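You operate a simulated robot arm through the tools that you are given. There is no shell and no other tool.

You run a simulated robot arm. Do the job below in one go: nothing can be reset, and whatever is moved stays where it is left.

JOB
Put things in order on the top of the steel bench. At the end: the green block (marked "OK") stands where the grey foam sleeve stood; the grey foam sleeve from the top of the steel bench stands where the orange chock stood; the white cylinder from the top of the steel bench stands where the green block stood; the orange chock stands on top of the white sticker sheet (marked "27"); whatever was shut is shut again. Leave all else as you found it, and nothing knocked over.

Only the result counts: the job must be done as asked and must still hold three seconds after the hand-in. Knocking over, shifting, dropping, spilling or breaking anything else fails it. Flat cloth is picked up by pressing the open fingertips on it (5 to 10 N) and closing them slowly along it; thin cloth reads only 2 to 8 mm in the jaws.

ROBOT AND FRAMES
A 7-joint arm with a two-finger parallel gripper, fixed in place. Base frame: the origin is at the foot of the arm, x ahead of it, y to its left, z up; the work surface is at about z = 0. Units: mm, degrees, N and s.
With the tool pointing down near the work surface it reaches from about 240 to 620 mm from the base axis. Its first joint turns from -66.0 to 66.0 degrees. Payload 2.6 kg.
Tool frame: the origin (TCP) lies between the finger pads and is the grasp point; the fingertips stand 30 mm ahead of it; z points along the fingers, y is the line along which they close. Largest opening 94 mm; finger width 28, thickness 10; the body of the gripper, 50 by 96 mm, starts 55 mm behind the TCP.
Orientation is that of the tool frame in the base frame, as a unit quaternion [x, y, z, w]. With the fingers straight down and closing along the base's y, the tool's x points along the base's -x, its y along +y and its z along -z.

CONTROLS
- The arm moves only by the tool servo_tool. Its argument "motion" is text: rows parted by semicolons, each of 7 numbers parted by spaces: the shift along the tool's x, y, z in mm, then the turn, a rotation vector about the tool's x, y, z in rad, then the closure, from 0 (fully open) to 1 (shut). In form: dx dy dz ax ay az claw; .... A call has 1 to 20 rows; each row shifts and turns the commanded pose from where the row before left it, along the tool's axes as they then stand. A row lasts 0.2 s, in which the tool goes at most 50 mm and 8.6 degrees; a call with a longer step from one row to the next is refused whole, and so is a gripper value outside its range. A pose out of reach is approached as far as the arm can. The call stops where the force on the tool passes 40 N (or 10 N more than at its start, if that is more) or the arm is blocked; 0.2 s more then pass. The fingers move at their own pace (about 72 mm/s each) and stop on an object; they squeeze with about 21 N. The grip force told is the motor's: it shows also when the fingers shut on nothing. Time passes only in rows, and 0.2 s behind the last, so rows that do not move let the fingers close. The reply holds the time, the measured pose of the TCP, the force on the tool along the base axes, the opening and the grip force, in the units named above and with some noise, with the torque about the TCP (base axes, N m) and any sound that the robot's microphone picked up, and new pictures: "show" is both (left out), scene, wrist or none.
- Cameras (640 x 400 px; columns grow to the right, rows downward): "scene" is fixed at [39.1, 436.1, 562.4]; the picture's right is [-0.74, -0.68, 0.00], its down [-0.40, 0.44, -0.81] and it looks along [0.55, -0.59, -0.59] (base axes); focal length 366 px, centre (320, 200). "wrist" rides on the gripper at [76, 14, -103] in the tool frame; the picture's right is [-0.18, 0.98, 0.00], its down [-0.75, -0.14, -0.64] and it looks along [-0.63, -0.12, 0.77] (tool axes); focal length 243 px, centre (320, 200). There is no depth. A picture from a camera that has moved, and an enlarged one, comes with that camera's place and axes in the base frame and with its lens.
- enlarge(camera, box): a new picture of the part [left, top, right, bottom] of that camera's present view, enlarged. The clock stands still meanwhile.
- job_done(): hands the job in; it is judged then, once.

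Places have to be worked out from the pictures, the camera data and where the tool is seen. Open the gripper and draw the arm clear of the work before you hand the job in, unless the task says otherwise.

The tools are called after "Call:" by a JSON object that holds its "op" and its "data". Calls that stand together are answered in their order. servo_tool: Moves the arm, as the interface text tells. Its arguments: {"type":"object","properties":{"motion":{"type":"string"},"show":{"type":"string","enum":["both","scene","wrist","none"]}},"required":["motion"]} The other tools are called the same way: enlarge (camera, box) takes an enlarged picture of a part of a camera's view; job_done () hands the job in.

At the start:

```text
t: 0.0
ee_pos: [332.6, -83.0, 290.0]
tool_rot: [0.0, 1.0, 0.0, 0.0]
ft_force: [-0.3, 0.3, -0.6]
wrist_torque: [0.0, 0.01, 0.03]
finger_gap: 94.1
grasp_force: 0.1
```

scene: 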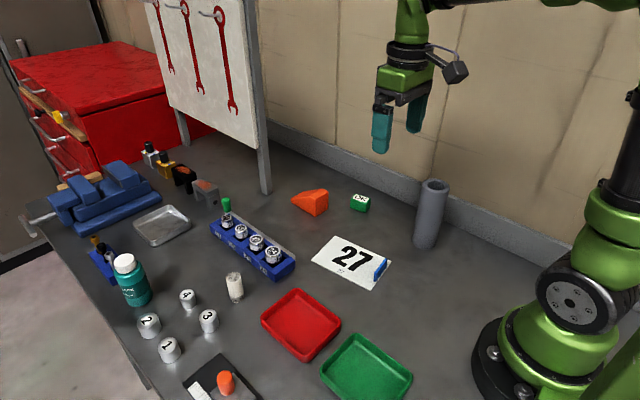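
wrist: 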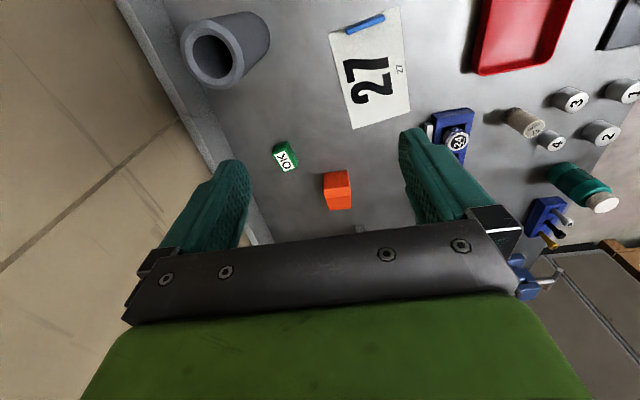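

I see the grey sleeve, green OK block, orange chock and sticker sheet near the back of the bench, and a white cylinder in the middle. I take enlarged views first to locate them precisely.

Call:
{"op": "enlarge", "data": {"camera": "scene", "box": [270, 160, 470, 285]}}

Call:
{"op": "enlarge", "data": {"camera": "scene", "box": [80, 180, 300, 318]}}

Call:
{"op": "enlarge", "data": {"camera": "wrist", "box": [160, 0, 480, 200]}}

Call:
{"op": "enlarge", "data": {"camera": "scene", "box": [80, 270, 300, 400]}}

```text
3.20 times, centred on (370, 222) of scene
camera zoom: at [39.1, 436.1, 562.4], right [-0.74, -0.68, 0.0], down [-0.4, 0.44, -0.81], along [0.55, -0.59, -0.59], focal length 1172 px, centre (160, 128)
```

zoom: 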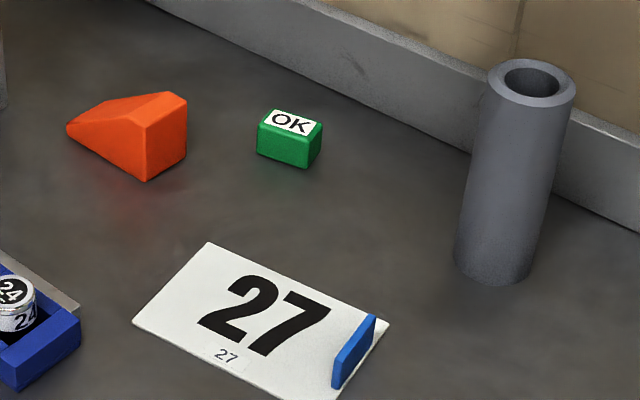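

```text
2.90 times, centred on (190, 249) of scene
camera zoom: at [39.1, 436.1, 562.4], right [-0.74, -0.68, 0.0], down [-0.4, 0.44, -0.81], along [0.55, -0.59, -0.59], focal length 1061 px, centre (697, 58)
```

zoom: 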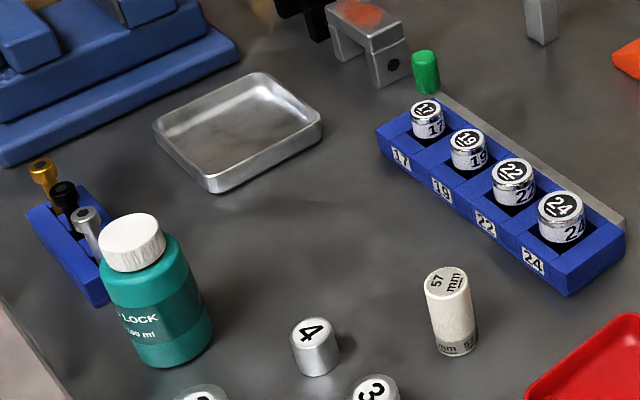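

```text
2.00 times, centred on (320, 100) of wrist
camera zoom: at [256.4, -70.4, 394.6], right [0.18, 0.98, 0.0], down [0.75, -0.14, 0.64], along [0.63, -0.12, -0.77], focal length 485 px, centre (320, 400)
```

zoom: 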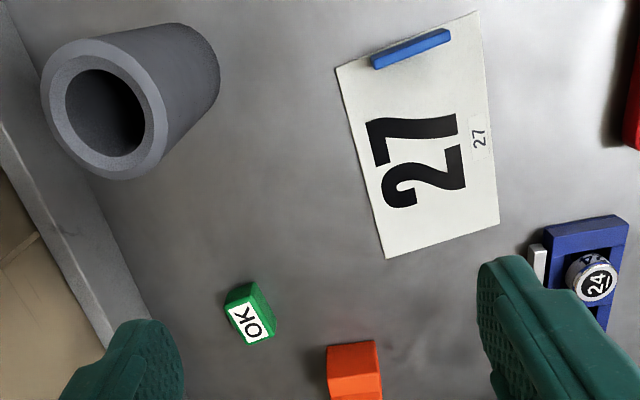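

```text
2.91 times, centred on (190, 335) of scene
camera zoom: at [39.1, 436.1, 562.4], right [-0.74, -0.68, 0.0], down [-0.4, 0.44, -0.81], along [0.55, -0.59, -0.59], focal length 1065 px, centre (698, -193)
```

zoom: 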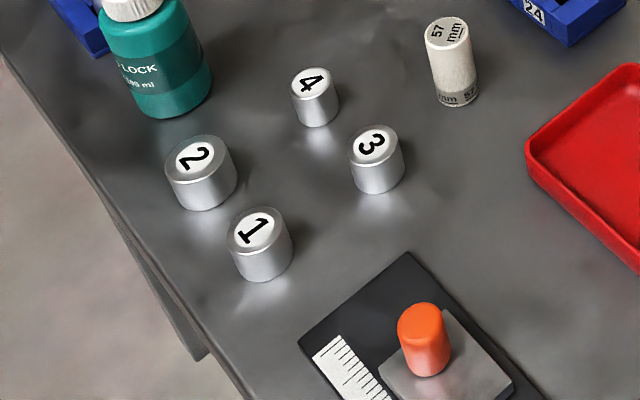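

The chock appears to be at about (570, -92), the green block near (466, -173), the sleeve near (281, -173) and about 150 tall, and the white cylinder near (461, 214). I move forward and lower for a closer look at the chock and the block.

Call:
{"op": "servo_tool", "data": {"motion": "-30 0 0 0 0 0 0; -30 -3 10 0 0 0 0; -30 -3 30 0 0 0 0; -17 -3 30 0 0 0 0; 0 0 25 0 0 0 0; 0 0 15 0 0 0 0; 0 0 0 0 0 0 0", "show": "both"}}

```text
t: 1.6
ee_pos: [439.6, -93.9, 180.7]
tool_rot: [0.0, 1.0, 0.0, 0.0]
ft_force: [1.6, 1.0, -0.5]
wrist_torque: [-0.02, 0.04, -0.02]
finger_gap: 94.0
grasp_force: 0.1
camera wrist: at [363.1, -79.7, 284.1], right [0.18, 0.98, 0.0], down [0.75, -0.14, 0.64], along [0.63, -0.12, -0.77], focal length 243 px, centre (320, 200)
```

scene: 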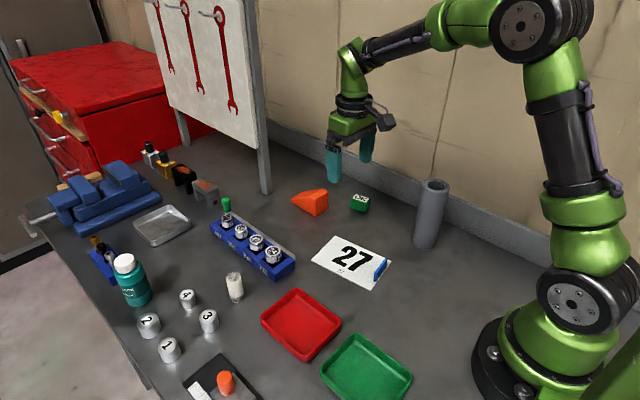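
wrist: 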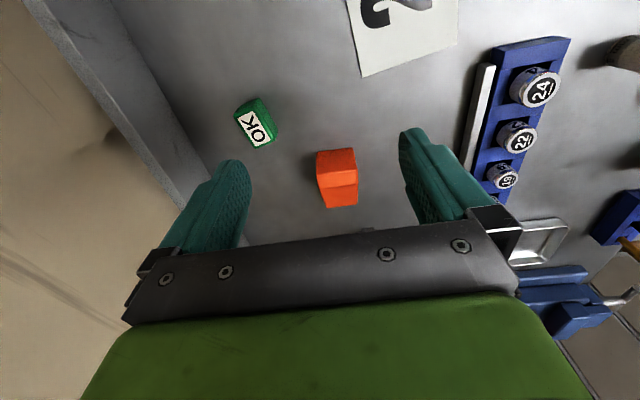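

Call:
{"op": "enlarge", "data": {"camera": "wrist", "box": [210, 80, 410, 220]}}

```text
2.86 times, centred on (310, 150) of wrist
camera zoom: at [363.1, -79.7, 284.1], right [0.18, 0.98, 0.0], down [0.75, -0.14, 0.64], along [0.63, -0.12, -0.77], focal length 693 px, centre (349, 343)
```

zoom: 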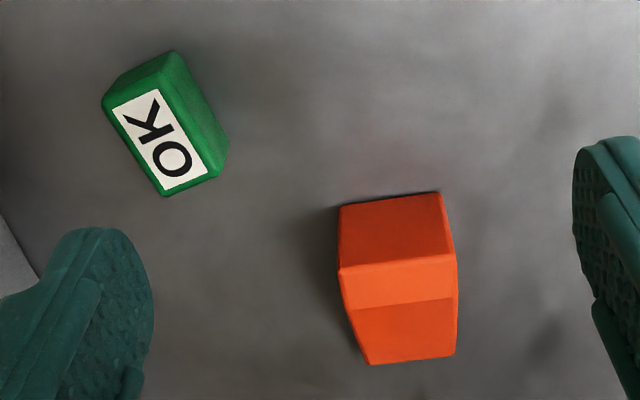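

The wrist view puts the chock's tall face at x≈517, its tip at about 608 and its y range at -114…-67, height about 50. I go above x=542, y=-91 and stop at mid height to check.

Call:
{"op": "servo_tool", "data": {"motion": "-30 0 0 0 0 0 0; -35 1 0 0 0 0 0; -30 1 10 0 0 0 0; -7.4 0.9 25 0 0 0 0; 0 0 25 0 0 0 0; 0 0 20 0 0 0 0; 0 0 0 0 0 0 0", "show": "both"}}

```text
t: 3.2
ee_pos: [543.8, -89.2, 101.3]
tool_rot: [0.0, 1.0, 0.001, 0.0]
ft_force: [0.1, 0.2, -0.6]
wrist_torque: [-0.03, 0.01, 0.01]
finger_gap: 94.0
grasp_force: 0.0
camera wrist: at [466.1, -76.8, 204.6], right [0.18, 0.98, 0.0], down [0.75, -0.14, 0.64], along [0.63, -0.12, -0.77], focal length 243 px, centre (320, 200)
```

scene: 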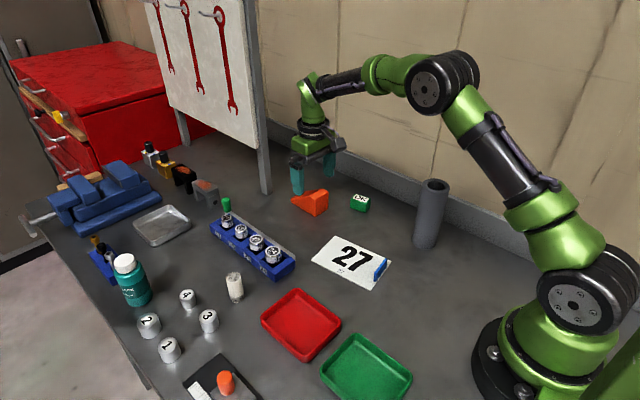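
wrist: 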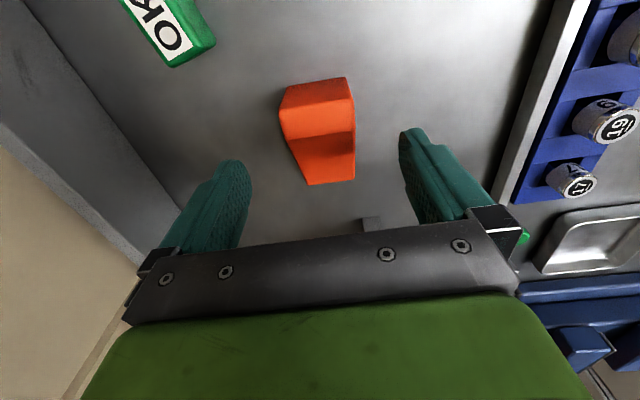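

The fingers straddle the chock cleanly, with its centre at about (563, -90). I go down to z≈37 and close.

Call:
{"op": "servo_tool", "data": {"motion": "0 0 20 0 0 0 0; 0 0 20 0 0 0 0; 0 0 16 0 0 0 0; 0 0 8 0 0 0 0; 0 0 0 0 0 0 0.3; 0 0 0 0 0 0 0.6; 0 0 0 0 0 0 0.6; 0 0 0 0 0 0 0.7; 0 0 0 0 0 0 0.7", "show": "both"}}

```text
t: 5.2
ee_pos: [543.0, -91.3, 37.7]
tool_rot: [-0.001, 1.0, 0.0, 0.0]
ft_force: [0.1, 0.5, 0.6]
wrist_torque: [0.0, -0.04, -0.02]
finger_gap: 51.7
grasp_force: 21.1
camera wrist: at [466.0, -76.1, 140.5], right [0.18, 0.98, 0.0], down [0.75, -0.14, 0.64], along [0.63, -0.12, -0.77], focal length 243 px, centre (320, 200)
```

scene: 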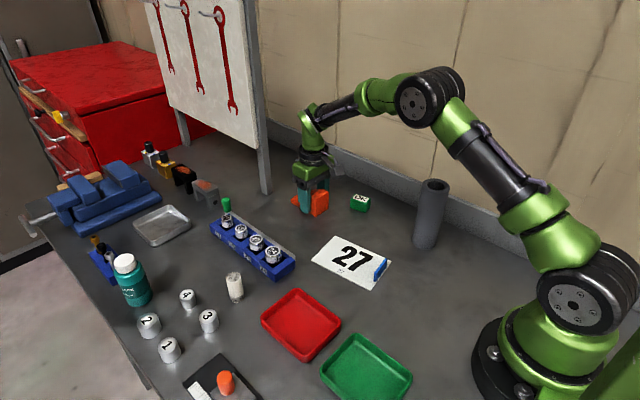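
wrist: 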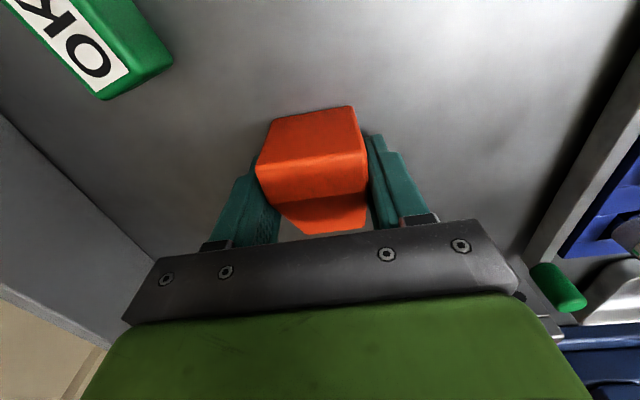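

The chock is held (gap 51.7 mm, 21 N). I lift it and carry it above the sticker sheet, aiming for chock centre (368, -9).

Call:
{"op": "servo_tool", "data": {"motion": "0 0 -15 0 0 0 0.7; 0 0 -30 0 0 0 0.7; 0 0 -30 0 0 0 0.7; 30 12 0 0 0 0 0.7; 35 14 0 0 0 0 0.7; 35 15 0 0 0 0 0.7; 35 15 0 0 0 0 0.7; 35 15 0 0 0 0 0.7; 25 11 0 0 0 0 0.7; 0 0 0 0 0 0 0.7", "show": "both"}}

```text
t: 7.4
ee_pos: [347.2, -6.2, 111.8]
tool_rot: [0.0, 1.0, 0.0, 0.0]
ft_force: [0.6, -0.2, 0.5]
wrist_torque: [0.0, 0.01, -0.02]
finger_gap: 28.1
grasp_force: 0.1
camera wrist: at [271.0, 6.2, 214.9], right [0.18, 0.98, 0.0], down [0.75, -0.14, 0.64], along [0.63, -0.12, -0.77], focal length 243 px, centre (320, 200)
```

scene: 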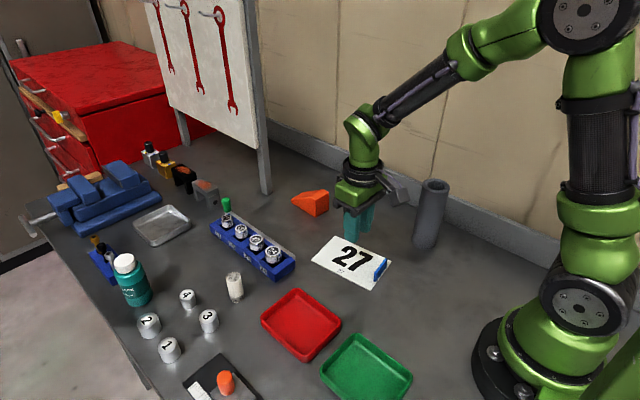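
wrist: 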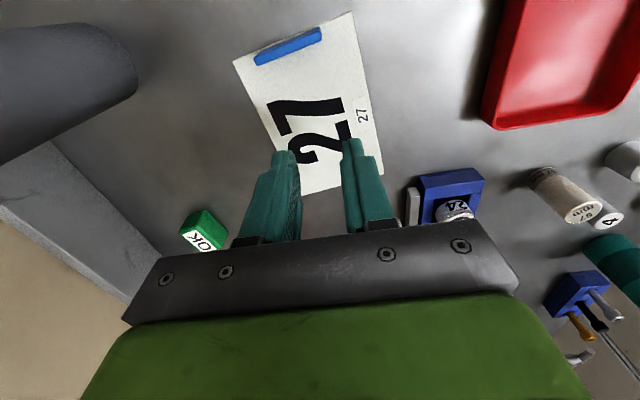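

The gap reads 28 mm with no grip force, and the picture shows the chock still at its old place: it slipped out on lifting. I look at how it stands now.

Call:
{"op": "enlarge", "data": {"camera": "scene", "box": [270, 160, 470, 285]}}

```text
3.20 times, centred on (370, 222) of scene
camera zoom: at [39.1, 436.1, 562.4], right [-0.74, -0.68, 0.0], down [-0.4, 0.44, -0.81], along [0.55, -0.59, -0.59], focal length 1172 px, centre (160, 128)
```

zoom: 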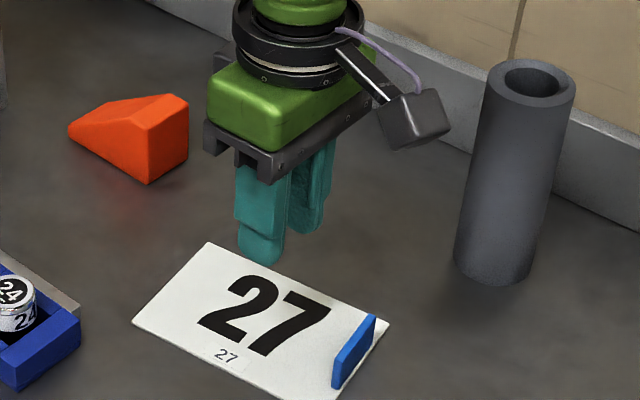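

The chock is standing almost exactly where it was; the pads slid off it. I go back above its balance point (x≈551), opened, and will grip it fully closed and lift slowly while reading the force.

Call:
{"op": "servo_tool", "data": {"motion": "-25 -10 0 0 0 0 0; -35 -15 0 0 0 0 0; -35 -15 0 0 0 0 0; -35 -15 0 0 0 0 0; -35 -15 0 0 0 0 0; -30 -12 0 0 0 0 0; -8 -2 0 0 0 0 0; 0 0 0 0 0 0 0", "show": "wrist"}}

Call:
{"op": "enlarge", "data": {"camera": "wrist", "box": [220, 40, 420, 220]}}

```text
t: 9.2
ee_pos: [550.0, -93.5, 111.6]
tool_rot: [0.0, 1.0, 0.0, 0.0]
ft_force: [0.1, 1.0, 0.2]
wrist_torque: [0.04, 0.06, -0.05]
finger_gap: 94.0
grasp_force: 0.1
camera wrist: at [473.8, -79.3, 215.2], right [0.18, 0.98, 0.0], down [0.75, -0.14, 0.64], along [0.63, -0.12, -0.77], focal length 243 px, centre (320, 200)
```

wrist: 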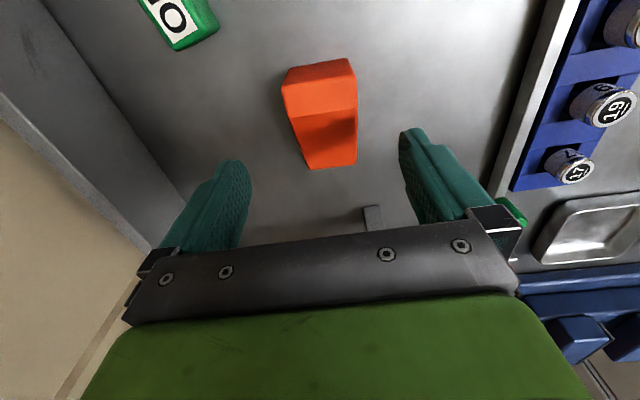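

```text
2.22 times, centred on (320, 130) of wrist
camera zoom: at [473.8, -79.3, 215.2], right [0.18, 0.98, 0.0], down [0.75, -0.14, 0.64], along [0.63, -0.12, -0.77], focal length 539 px, centre (320, 356)
```

zoom: 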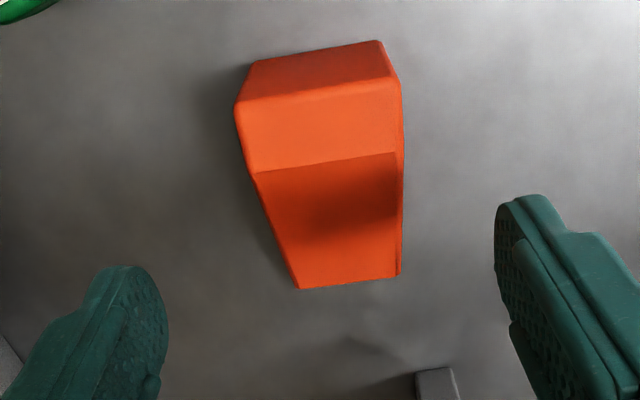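

The chock stands at nearly the same place (near face x≈513, y -113…-66). I descend to z≈36 and close with full command, then lift just a few mm slowly.

Call:
{"op": "servo_tool", "data": {"motion": "0 1 20 0 0 0 0; 0 1 20 0 0 0 0; 0 0 20 0 0 0 0; 0 0 10 0 0 0 0; 0 0 6 0 0 0 0; 0 0 0 0 0 0 0.3; 0 0 0 0 0 0 0.6; 0 0 0 0 0 0 1; 0 0 0 0 0 0 1; 0 0 0 0 0 0 1; 0 0 0 0 0 0 1", "show": "wrist"}}

Call:
{"op": "servo_tool", "data": {"motion": "0 0 -1 0 0 0 1; 0 0 -1 0 0 0 1; 0 0 -1 0 0 0 1; 0 0 -1 0 0 0 1", "show": "both"}}

```text
t: 11.6
ee_pos: [551.4, -90.5, 36.1]
tool_rot: [0.0, 1.0, 0.0, 0.0]
ft_force: [0.7, 0.9, 0.4]
wrist_torque: [-0.03, -0.08, -0.03]
finger_gap: 52.0
grasp_force: 21.6
camera wrist: at [473.8, -76.9, 139.5], right [0.18, 0.98, 0.0], down [0.75, -0.14, 0.64], along [0.63, -0.12, -0.77], focal length 243 px, centre (320, 200)
```

wrist: 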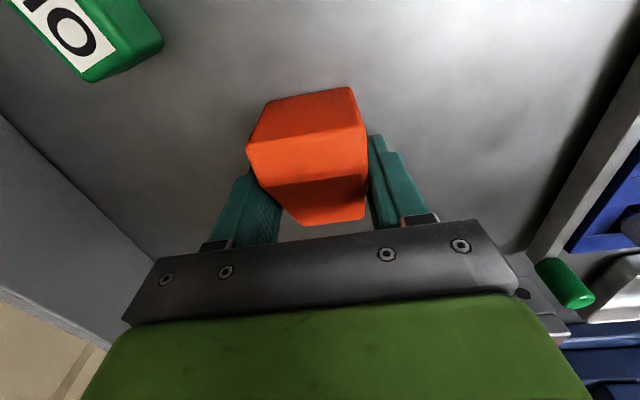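

```text
t: 12.6
ee_pos: [550.7, -90.3, 40.1]
tool_rot: [0.0, 1.0, 0.0, 0.0]
ft_force: [-0.4, -0.1, -0.5]
wrist_torque: [0.02, 0.03, -0.04]
finger_gap: 52.3
grasp_force: 21.2
camera wrist: at [473.7, -76.5, 143.3], right [0.18, 0.98, 0.0], down [0.75, -0.14, 0.64], along [0.63, -0.12, -0.77], focal length 243 px, centre (320, 200)
```

scene: 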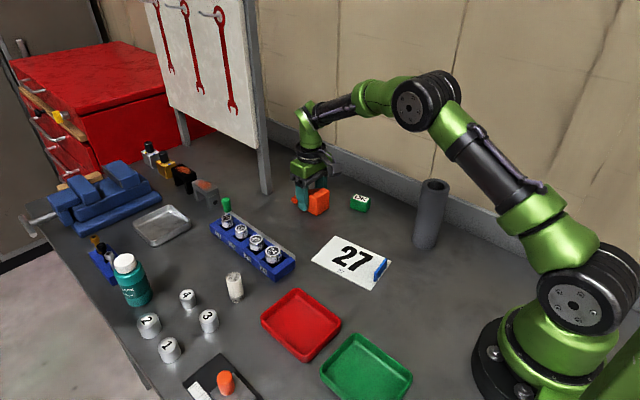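
wrist: 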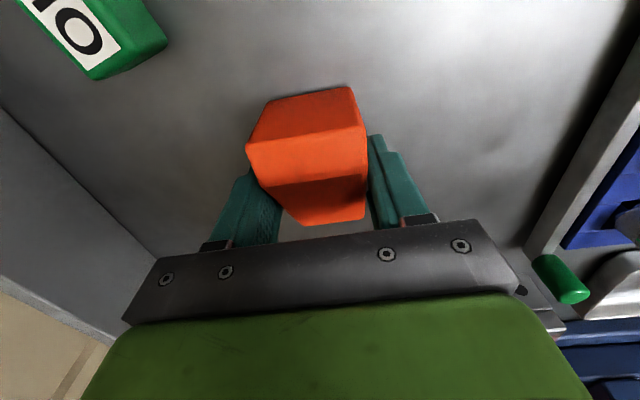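

The chock seems to move with the fingers (its place in the wrist view is unchanged, force ≈ -0.5 N). I continue slowly upward and check again.

Call:
{"op": "servo_tool", "data": {"motion": "0 0 -2 0 0 0 1; 0 0 -2 0 0 0 1; 0 0 -3 0 0 0 1; 0 0 -3 0 0 0 1; 0 0 -3 0 0 0 1; 0 0 -3 0 0 0 1; 0 0 0 0 0 0 1; 0 0 0 0 0 0 1", "show": "both"}}

Call:
{"op": "enlarge", "data": {"camera": "scene", "box": [270, 140, 390, 220]}}

```text
t: 14.4
ee_pos: [550.9, -89.4, 56.0]
tool_rot: [0.0, 1.0, 0.001, 0.0]
ft_force: [0.1, 0.4, -0.8]
wrist_torque: [-0.01, -0.01, 0.01]
finger_gap: 52.2
grasp_force: 20.9
camera wrist: at [473.4, -76.4, 159.6], right [0.18, 0.98, 0.0], down [0.75, -0.14, 0.64], along [0.63, -0.12, -0.77], focal length 243 px, centre (320, 200)
```

scene: 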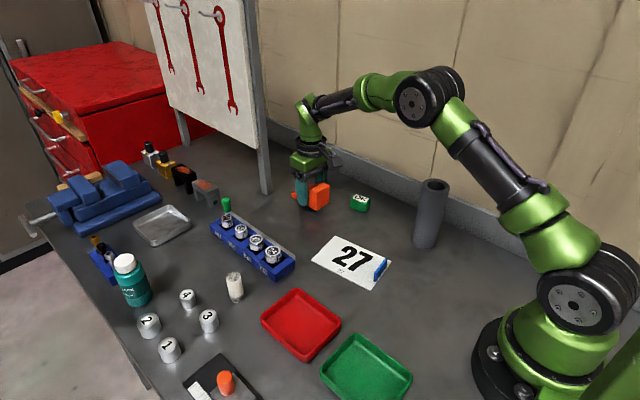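
wrist: 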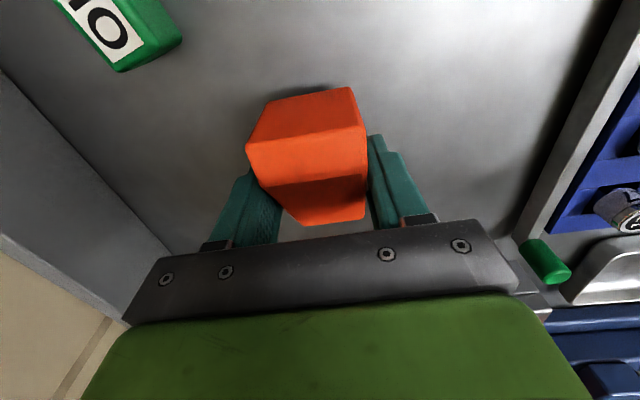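

```text
5.00 times, centred on (330, 180) of scene
camera zoom: at [39.2, 436.0, 562.4], right [-0.74, -0.68, 0.0], down [-0.4, 0.44, -0.81], along [0.55, -0.59, -0.59], focal length 1831 px, centre (270, 300)
```

zoom: 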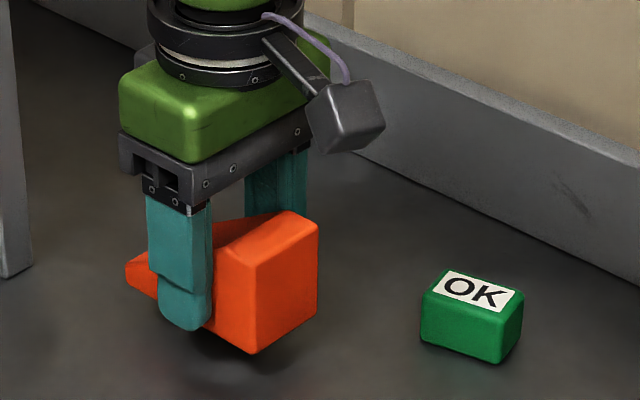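

The chock is held 20 mm above the bench. I carry it slowly and smoothly to the sheet this time, keeping it low.

Call:
{"op": "servo_tool", "data": {"motion": "4 1.7 -1 0 0 0 1; 7 2.9 -1 0 0 0 1; 10 4.2 -2 0 0 0 1; 12 5 -1 0 0 0 1; 12 5 0 0 0 0 1; 12 5 0 0 0 0 1; 12 5 0 0 0 0 1; 12 5 0 0 0 0 1; 12 5 0 0 0 0 1; 12 5 0 0 0 0 1; 12 5 0 0 0 0 1; 12 5 0 0 0 0 1; 12 5 0 0 0 0 1; 12 5 0 0 0 0 1; 12 5 0 0 0 0 1; 12 5 0 0 0 0 1; 10 4.2 0 0 0 0 1; 5 2.1 0 0 0 0 1; 1.5 0.6 0 0 0 0 1; 0 0 0 0 0 0 1", "show": "both"}}

Call:
{"op": "enlarge", "data": {"camera": "scene", "box": [280, 180, 440, 300]}}

```text
t: 18.6
ee_pos: [357.6, -9.0, 61.8]
tool_rot: [0.0, 1.0, 0.0, -0.001]
ft_force: [0.2, 1.2, -1.0]
wrist_torque: [0.03, 0.0, -0.02]
finger_gap: 52.0
grasp_force: 20.9
camera wrist: at [280.4, 4.6, 164.4], right [0.18, 0.98, 0.0], down [0.75, -0.14, 0.64], along [0.63, -0.12, -0.77], focal length 243 px, centre (320, 200)
```

scene: 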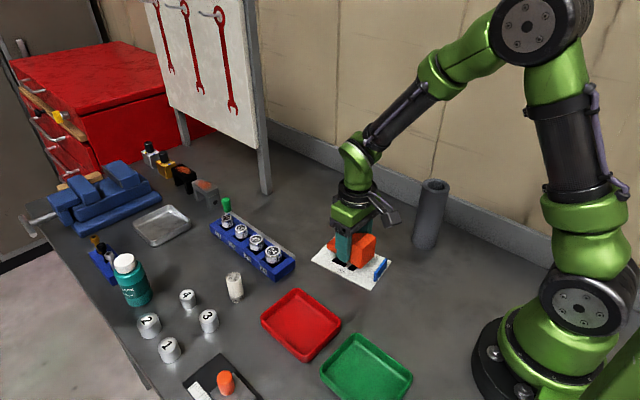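
wrist: 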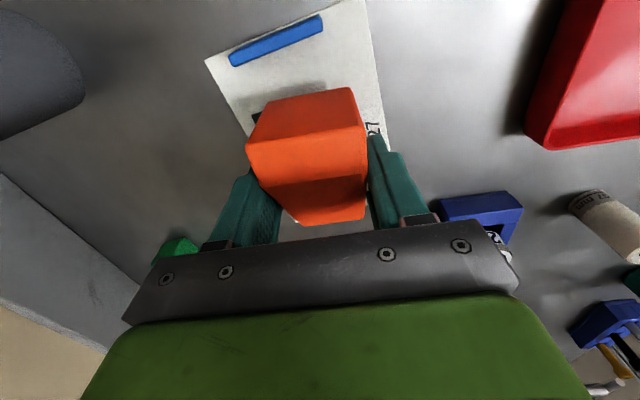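

```text
3.33 times, centred on (360, 240) of scene
camera zoom: at [39.1, 436.1, 562.4], right [-0.74, -0.68, 0.0], down [-0.4, 0.44, -0.81], along [0.55, -0.59, -0.59], focal length 1220 px, centre (187, 67)
```

zoom: 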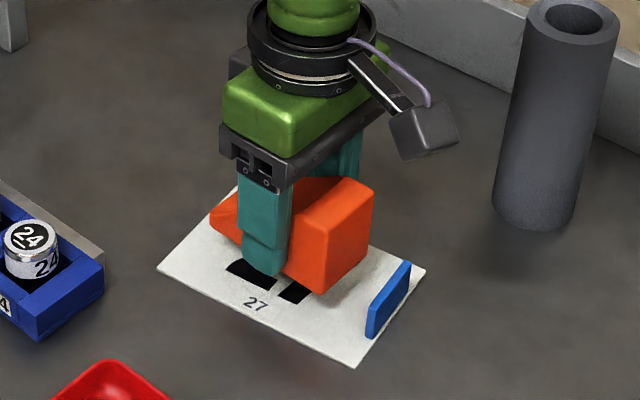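

It sits centred above the sheet with its bottom at about z=25. I lower it slowly to about contact.

Call:
{"op": "servo_tool", "data": {"motion": "0 0 4 0 0 0 1; 0 0 5 0 0 0 1; 0 0 5 0 0 0 1; 0 0 4 0 0 0 1; 0 0 3 0 0 0 1; 0 0 2 0 0 0 1; 0 0 1 0 0 0 1; 0 0 0 0 0 0 1", "show": "both"}}

Call:
{"op": "enlarge", "data": {"camera": "scene", "box": [280, 180, 440, 300]}}

```text
t: 20.4
ee_pos: [357.8, -9.3, 38.2]
tool_rot: [-0.001, 1.0, 0.0, 0.002]
ft_force: [-0.3, 0.0, 17.8]
wrist_torque: [-0.02, -0.02, -0.02]
finger_gap: 52.1
grasp_force: 20.9
camera wrist: at [280.9, 4.1, 140.9], right [0.18, 0.98, 0.0], down [0.75, -0.14, 0.64], along [0.63, -0.12, -0.76], focal length 243 px, centre (320, 200)
```

scene: 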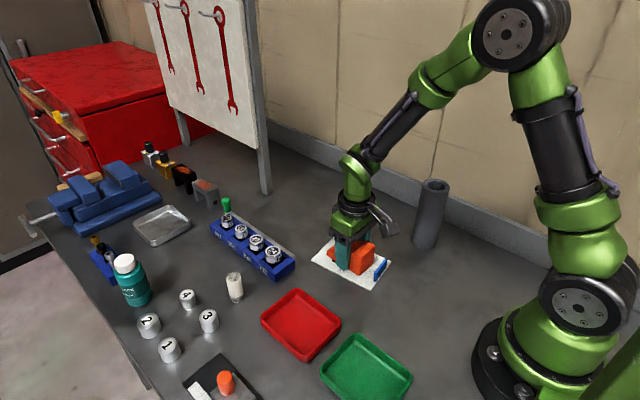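
wrist: 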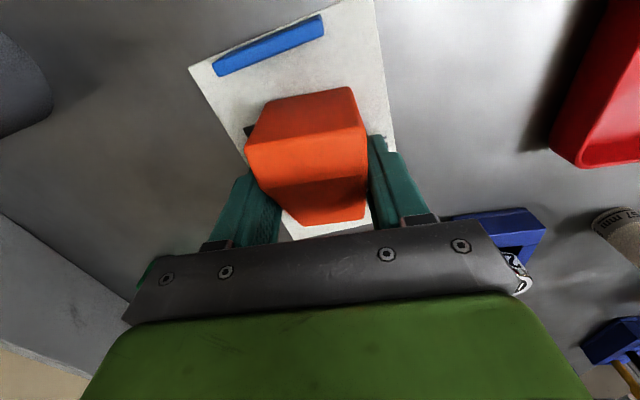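

```text
3.33 times, centred on (360, 240) of scene
camera zoom: at [39.1, 436.1, 562.4], right [-0.74, -0.68, 0.0], down [-0.4, 0.44, -0.81], along [0.55, -0.59, -0.59], focal length 1220 px, centre (187, 67)
```

zoom: 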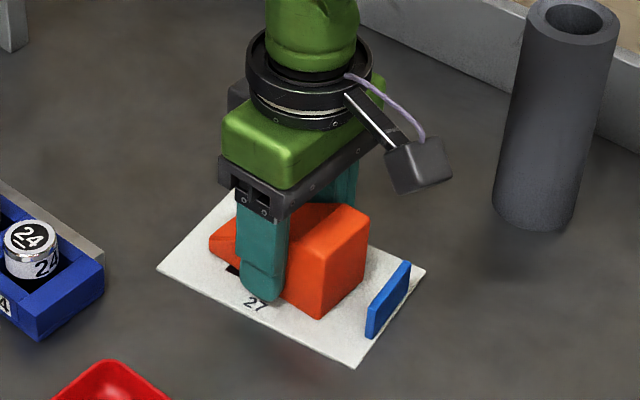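

Contact at 17.8 N; the chock stands on the sheet. I ease up 1 mm, then open gradually.

Call:
{"op": "servo_tool", "data": {"motion": "0 0 -1 0 0 0 1; 0 0 0 0 0 0 0.6; 0 0 0 0 0 0 0.44; 0 0 0 0 0 0 0.41; 0 0 0 0 0 0 0.38; 0 0 0 0 0 0 0.3; 0 0 0 0 0 0 0.2; 0 0 0 0 0 0 0.2", "show": "both"}}

```text
t: 22.2
ee_pos: [357.3, -9.8, 38.8]
tool_rot: [0.0, 1.0, 0.0, 0.0]
ft_force: [-0.2, 0.0, -0.5]
wrist_torque: [-0.02, 0.0, -0.01]
finger_gap: 75.1
grasp_force: 0.1
camera wrist: at [280.3, 4.0, 141.6], right [0.18, 0.98, 0.0], down [0.75, -0.14, 0.64], along [0.63, -0.12, -0.77], focal length 243 px, centre (320, 200)
```

scene: 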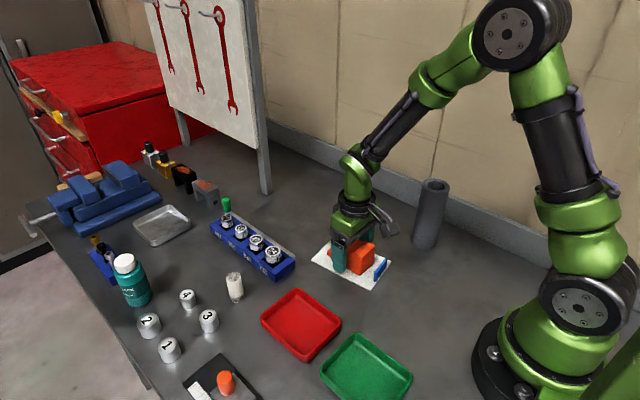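
wrist: 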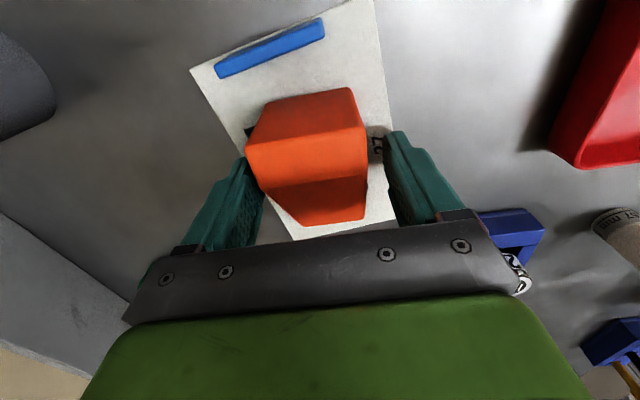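

The chock is released on the sheet. I rise straight up well above the sleeve's height, then move over the sleeve.

Call:
{"op": "servo_tool", "data": {"motion": "0 0 -10 0 0 0 0.2; 0 0 -20 0 0 0 0.2; 0 0 -30 0 0 0 0; 0 0 -35 0 0 0 0; 0 0 -40 0 0 0 0; 0 0 -40 0 0 0 0; 0 0 -45 0 0 0 0; 15 -32 -10 0 0 0 0; 15 -33 0 0 0 0 0; 15 -33 0 0 0 0 0; 15 -33 0 0 0 0 0; 15 -32 0 0 0 0 0; 0 0 0 0 0 0 0", "show": "both"}}

Call:
{"op": "enlarge", "data": {"camera": "scene", "box": [280, 180, 440, 300]}}

Call:
{"op": "enlarge", "data": {"camera": "wrist", "box": [200, 20, 440, 200]}}

```text
t: 25.0
ee_pos: [280.8, -173.8, 269.2]
tool_rot: [0.001, 1.0, 0.0, 0.0]
ft_force: [-0.2, -0.2, 0.2]
wrist_torque: [-0.01, 0.01, 0.02]
finger_gap: 94.1
grasp_force: 0.0
camera wrist: at [204.9, -159.7, 371.7], right [0.18, 0.98, 0.0], down [0.75, -0.14, 0.64], along [0.63, -0.12, -0.77], focal length 243 px, centre (320, 200)
```

scene: 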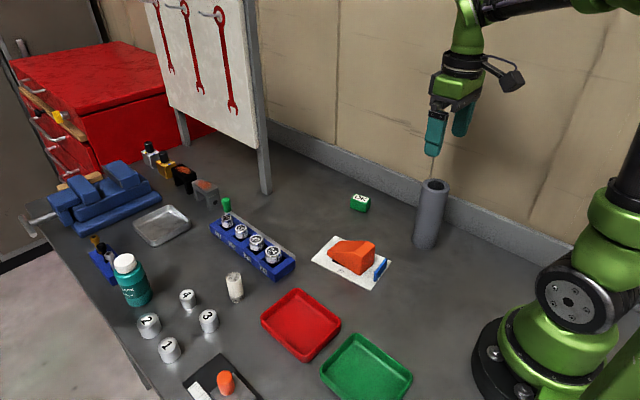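
wrist: 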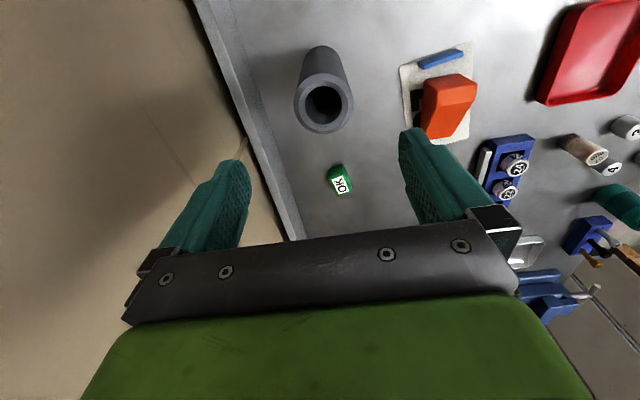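

```text
3.33 times, centred on (360, 240) of scene
camera zoom: at [39.2, 436.0, 562.4], right [-0.74, -0.68, 0.0], down [-0.4, 0.44, -0.81], along [0.55, -0.59, -0.59], focal length 1220 px, centre (187, 67)
```

zoom: 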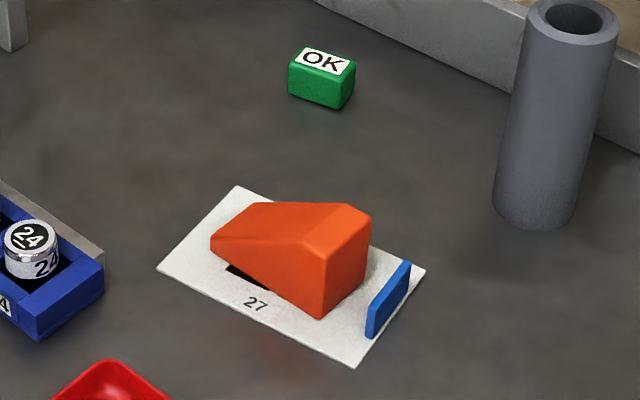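

```text
2.22 times, centred on (320, 110) of wrist
camera zoom: at [204.9, -159.7, 371.7], right [0.18, 0.98, 0.0], down [0.75, -0.14, 0.64], along [0.63, -0.12, -0.77], focal length 539 px, centre (320, 400)
```

zoom: 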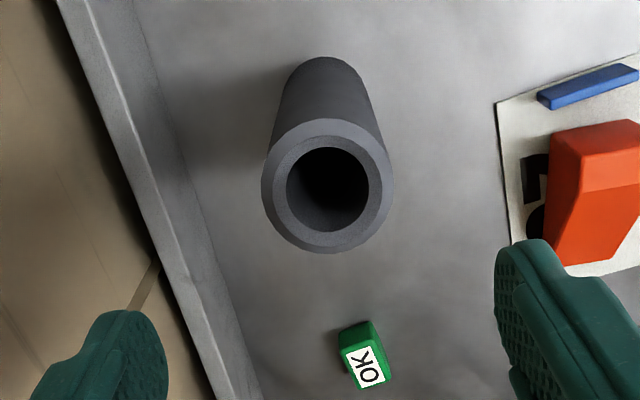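

The chock stands well on the sheet. The sleeve's axis computes to (280, -170), diameter about 53, height about 150. I descend around it to TCP z≈107 and close gently.

Call:
{"op": "servo_tool", "data": {"motion": "1 3.5 20 0 0 0 0; 0 0 30 0 0 0 0; 0 0 30 0 0 0 0; 0 0 30 0 0 0 0; 0 0 25 0 0 0 0; 0 0 17 0 0 0 0; 0 0 10 0 0 0 0; 0 0 0 0 0 0 0.3; 0 0 0 0 0 0 0.35; 0 0 0 0 0 0 0.4; 0 0 0 0 0 0 0.45; 0 0 0 0 0 0 0.6; 0 0 0 0 0 0 1; 0 0 0 0 0 0 1; 0 0 0 0 0 0 1", "show": "both"}}

```text
t: 28.2
ee_pos: [279.9, -168.8, 106.8]
tool_rot: [0.001, 1.0, 0.001, 0.001]
ft_force: [-0.1, 0.2, 0.5]
wrist_torque: [0.0, 0.01, 0.02]
finger_gap: 53.0
grasp_force: 20.4
camera wrist: at [204.6, -154.9, 209.1], right [0.18, 0.98, 0.0], down [0.75, -0.14, 0.64], along [0.63, -0.12, -0.77], focal length 243 px, centre (320, 200)
```

scene: 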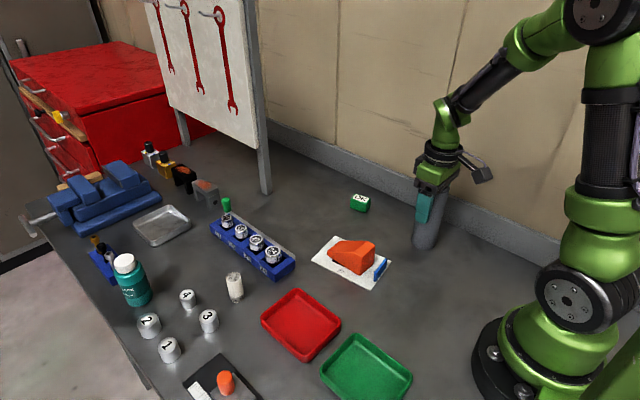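
wrist: 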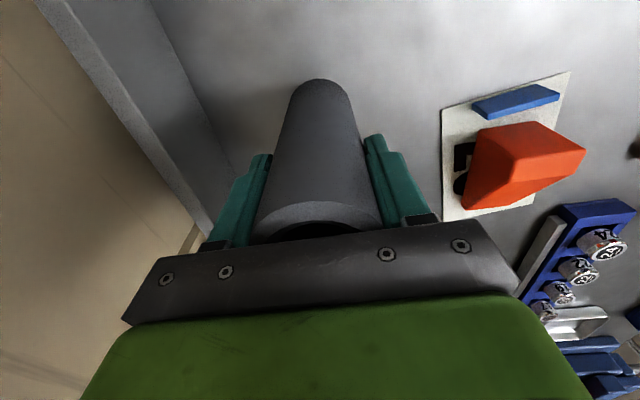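

The sleeve is gripped at 53.0 mm. I lift it slowly a few cm and check it comes along and that nothing was hidden inside.

Call:
{"op": "servo_tool", "data": {"motion": "0 0 -1 0 0 0 1; 0 0 -1 0 0 0 1; 0 0 -2 0 0 0 1; 0 0 -3 0 0 0 1; 0 0 -4 0 0 0 1; 0 0 -5 0 0 0 1; 0 0 -5 0 0 0 1; 0 0 -5 0 0 0 1; 0 0 -4 0 0 0 1; 0 0 0 0 0 0 1", "show": "both"}}

Call:
{"op": "enlarge", "data": {"camera": "scene", "box": [360, 130, 520, 260]}}

```text
t: 30.4
ee_pos: [280.3, -169.1, 136.6]
tool_rot: [0.0, 1.0, 0.001, 0.0]
ft_force: [-1.0, 0.4, -0.2]
wrist_torque: [-0.02, 0.02, 0.02]
finger_gap: 52.9
grasp_force: 20.8
camera wrist: at [204.3, -155.7, 239.6], right [0.18, 0.98, 0.0], down [0.75, -0.14, 0.64], along [0.63, -0.12, -0.77], focal length 243 px, centre (320, 200)
```

scene: 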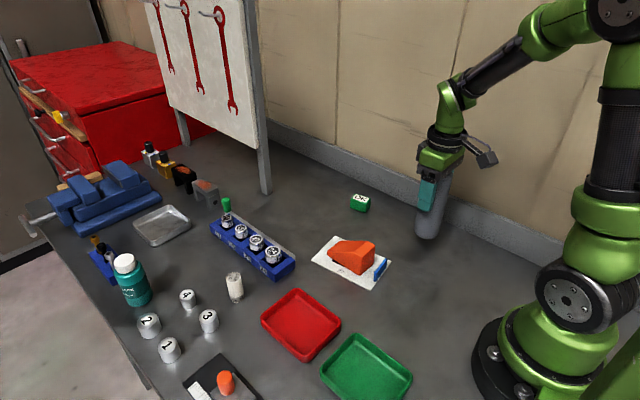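
wrist: 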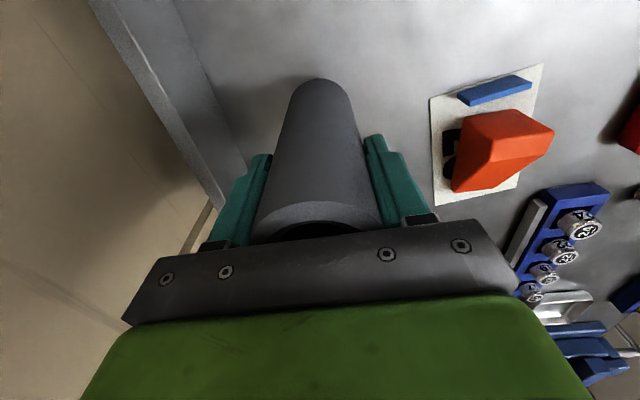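

```text
3.08 times, centred on (440, 195) of scene
camera zoom: at [39.1, 436.0, 562.4], right [-0.74, -0.68, 0.0], down [-0.4, 0.44, -0.81], along [0.55, -0.59, -0.59], focal length 1127 px, centre (-49, 215)
```

zoom: 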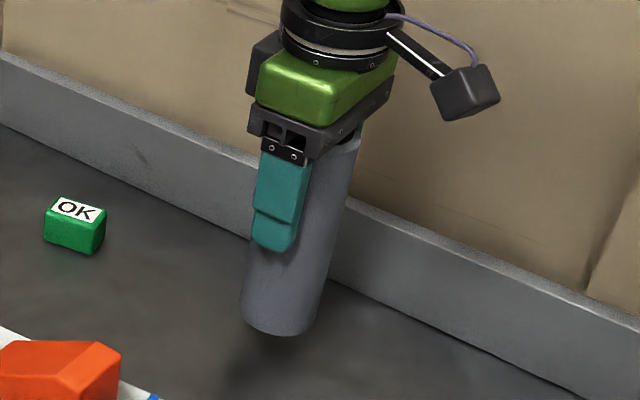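

The sleeve hangs upright in the fingers and nothing was left behind inside it. I carry it slowly, higher, towards the chock's old spot at about (559, -90), passing clear of the green block.

Call:
{"op": "servo_tool", "data": {"motion": "0 1 -4 0 0 0 1; -2 3 -8 0 0 0 1; -5 4 -8 0 0 0 1; -8 4 -6 0 0 0 1; -12 5 0 0 0 0 1; -14 5 0 0 0 0 1; -15 5 0 0 0 0 1; -15 5 0 0 0 0 1; -15 5 0 0 0 0 1; -15 5 0 0 0 0 1; -15 5 0 0 0 0 1; -15 4 0 0 0 0 1; -15 4 0 0 0 0 1; -15 4 0 0 0 0 1; -12 3 0 0 0 0 1; -8 2 0 0 0 0 1; -4 1 0 0 0 0 1; 0 0 0 0 0 0 1", "show": "both"}}

```text
t: 34.2
ee_pos: [466.2, -104.5, 162.3]
tool_rot: [0.0, 1.0, 0.0, 0.0]
ft_force: [-0.8, 0.3, -0.9]
wrist_torque: [-0.01, -0.02, -0.01]
finger_gap: 52.9
grasp_force: 21.0
camera wrist: at [389.5, -90.5, 265.4], right [0.18, 0.98, 0.0], down [0.75, -0.14, 0.64], along [0.63, -0.12, -0.77], focal length 243 px, centre (320, 200)
```

scene: 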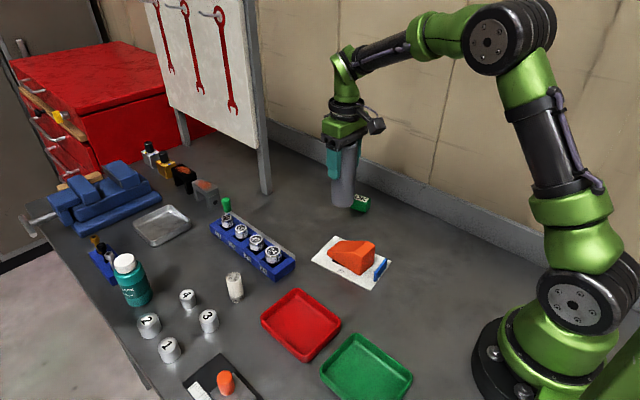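
wrist: 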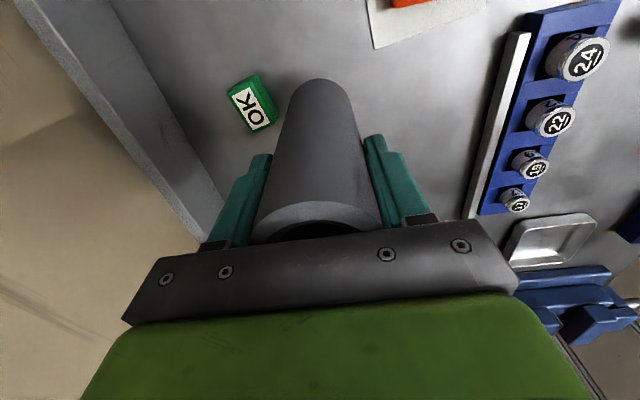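

The sleeve is still held firmly (52.9 mm). I go on to (559, -90) and then lower about 50 mm.

Call:
{"op": "servo_tool", "data": {"motion": "-4 1 0 0 0 0 1; -8 1.5 0 0 0 0 1; -12 2 0 0 0 0 1; -14 2 0 0 0 0 1; -14 2 0 0 0 0 1; -14 2 0 0 0 0 1; -12 2 0 0 0 0 1; -8 1 0 0 0 0 1; -5 1 0 0 0 0 1; -1.5 0 0 0 0 0 1; 0 0 4 0 0 0 1; 0 0 8 0 0 0 1; 0 0 10 0 0 0 1; 0 0 10 0 0 0 1; 0 0 8 0 0 0 1; 0 0 5 0 0 0 1; 0 0 3 0 0 0 1; 0 0 0 0 0 0 1", "show": "both"}}

Call:
{"op": "enlarge", "data": {"camera": "scene", "box": [260, 100, 400, 220]}}

```text
t: 38.0
ee_pos: [557.6, -89.2, 114.7]
tool_rot: [0.001, 1.0, 0.0, 0.001]
ft_force: [1.3, 0.3, -0.9]
wrist_torque: [-0.02, 0.02, 0.0]
finger_gap: 52.6
grasp_force: 20.9
camera wrist: at [481.6, -76.0, 217.4], right [0.18, 0.98, 0.0], down [0.75, -0.14, 0.64], along [0.63, -0.12, -0.77], focal length 243 px, centre (320, 200)
```

scene: 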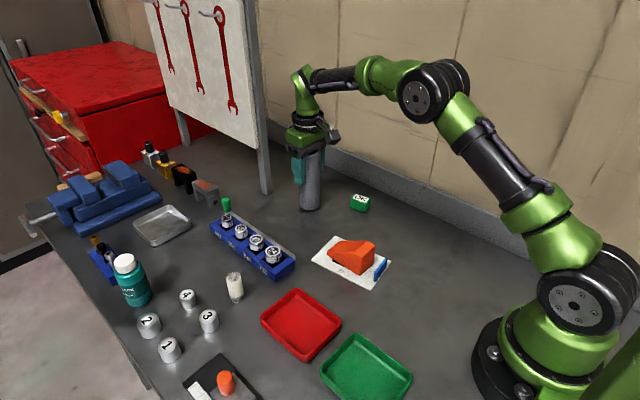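
wrist: 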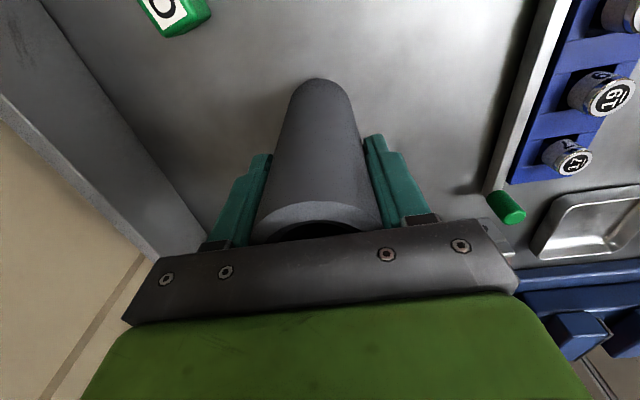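

```text
3.33 times, centred on (330, 160) of scene
camera zoom: at [39.1, 436.0, 562.4], right [-0.74, -0.68, 0.0], down [-0.4, 0.44, -0.81], along [0.55, -0.59, -0.59], focal length 1220 px, centre (287, 333)
```

zoom: 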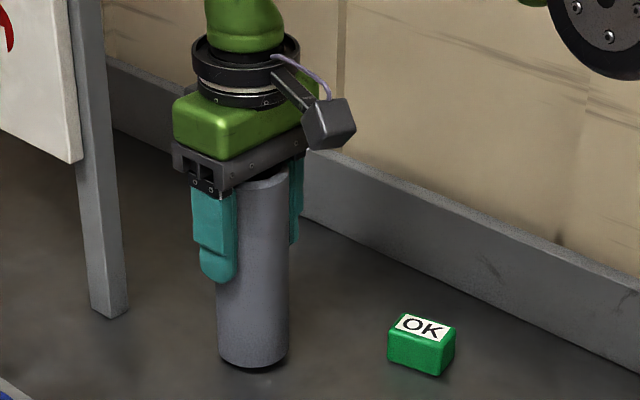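

The sleeve's bottom is about 8 mm above the bench. I lower the last millimetres slowly until light contact.

Call:
{"op": "servo_tool", "data": {"motion": "0 0 2 0 0 0 1; 0 0 2 0 0 0 1; 0 0 1.5 0 0 0 1; 0 0 1 0 0 0 1; 0 0 0.7 0 0 0 1; 0 0 0 0 0 0 1", "show": "none"}}

```text
t: 39.4
ee_pos: [558.2, -89.8, 107.0]
tool_rot: [0.0, 1.0, 0.0, -0.001]
ft_force: [-0.1, 0.5, 0.3]
wrist_torque: [0.03, -0.02, -0.01]
finger_gap: 52.9
grasp_force: 21.2
```

Call:
{"op": "servo_tool", "data": {"motion": "0 0 0.5 0 0 0 1; 0 0 0.5 0 0 0 1; 0 0 0 0 0 0 1", "show": "none"}}

```text
t: 40.2
ee_pos: [559.7, -89.1, 106.1]
tool_rot: [0.0, 1.0, 0.0, 0.0]
ft_force: [-1.0, -0.1, 1.4]
wrist_torque: [-0.01, 0.09, 0.03]
finger_gap: 52.7
grasp_force: 20.9
```

Force is only 1.4 N, so contact is just starting. I press half a millimetre more to be sure it stands.

Call:
{"op": "servo_tool", "data": {"motion": "0 0 0.5 0 0 0 1; 0 0 0 0 0 0 1", "show": "none"}}

```text
t: 40.8
ee_pos: [559.4, -90.5, 106.2]
tool_rot: [0.0, 1.0, 0.0, 0.001]
ft_force: [-2.1, -0.4, 6.6]
wrist_torque: [0.02, 0.24, -0.01]
finger_gap: 52.8
grasp_force: 20.8
```

Contact at 6.6 N. I open the fingers in small steps so the sleeve settles without a push.

Call:
{"op": "servo_tool", "data": {"motion": "0 0 -0.3 0 0 0 0.6; 0 0 0 0 0 0 0.44; 0 0 0 0 0 0 0.42; 0 0 0 0 0 0 0.4; 0 0 0 0 0 0 0.36; 0 0 0 0 0 0 0.3; 0 0 0 0 0 0 0.2; 0 0 0 0 0 0 0.1; 0 0 0 0 0 0 0; 0 0 0 0 0 0 0", "show": "both"}}

```text
t: 43.0
ee_pos: [558.6, -89.4, 105.4]
tool_rot: [0.0, 1.0, 0.0, -0.001]
ft_force: [-0.1, -1.0, 0.1]
wrist_torque: [-0.03, -0.01, 0.02]
finger_gap: 93.9
grasp_force: 0.1
camera wrist: at [481.9, -76.0, 209.1], right [0.18, 0.98, 0.0], down [0.75, -0.14, 0.64], along [0.63, -0.12, -0.77], focal length 243 px, centre (320, 200)
```

scene: 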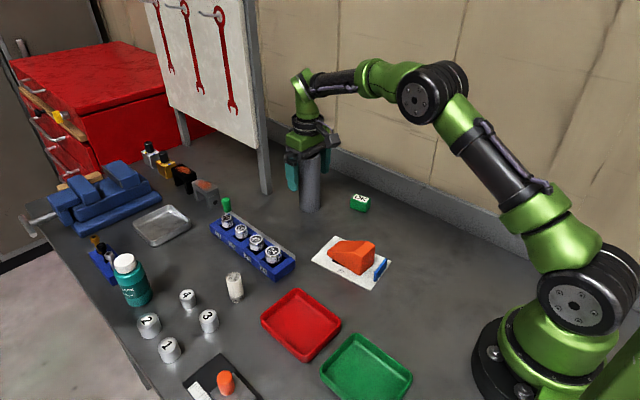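
wrist: 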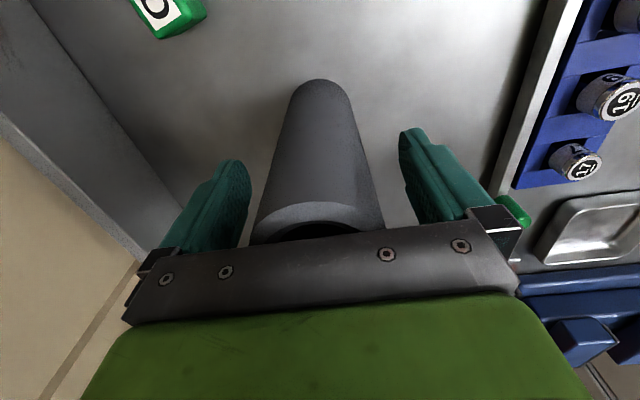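

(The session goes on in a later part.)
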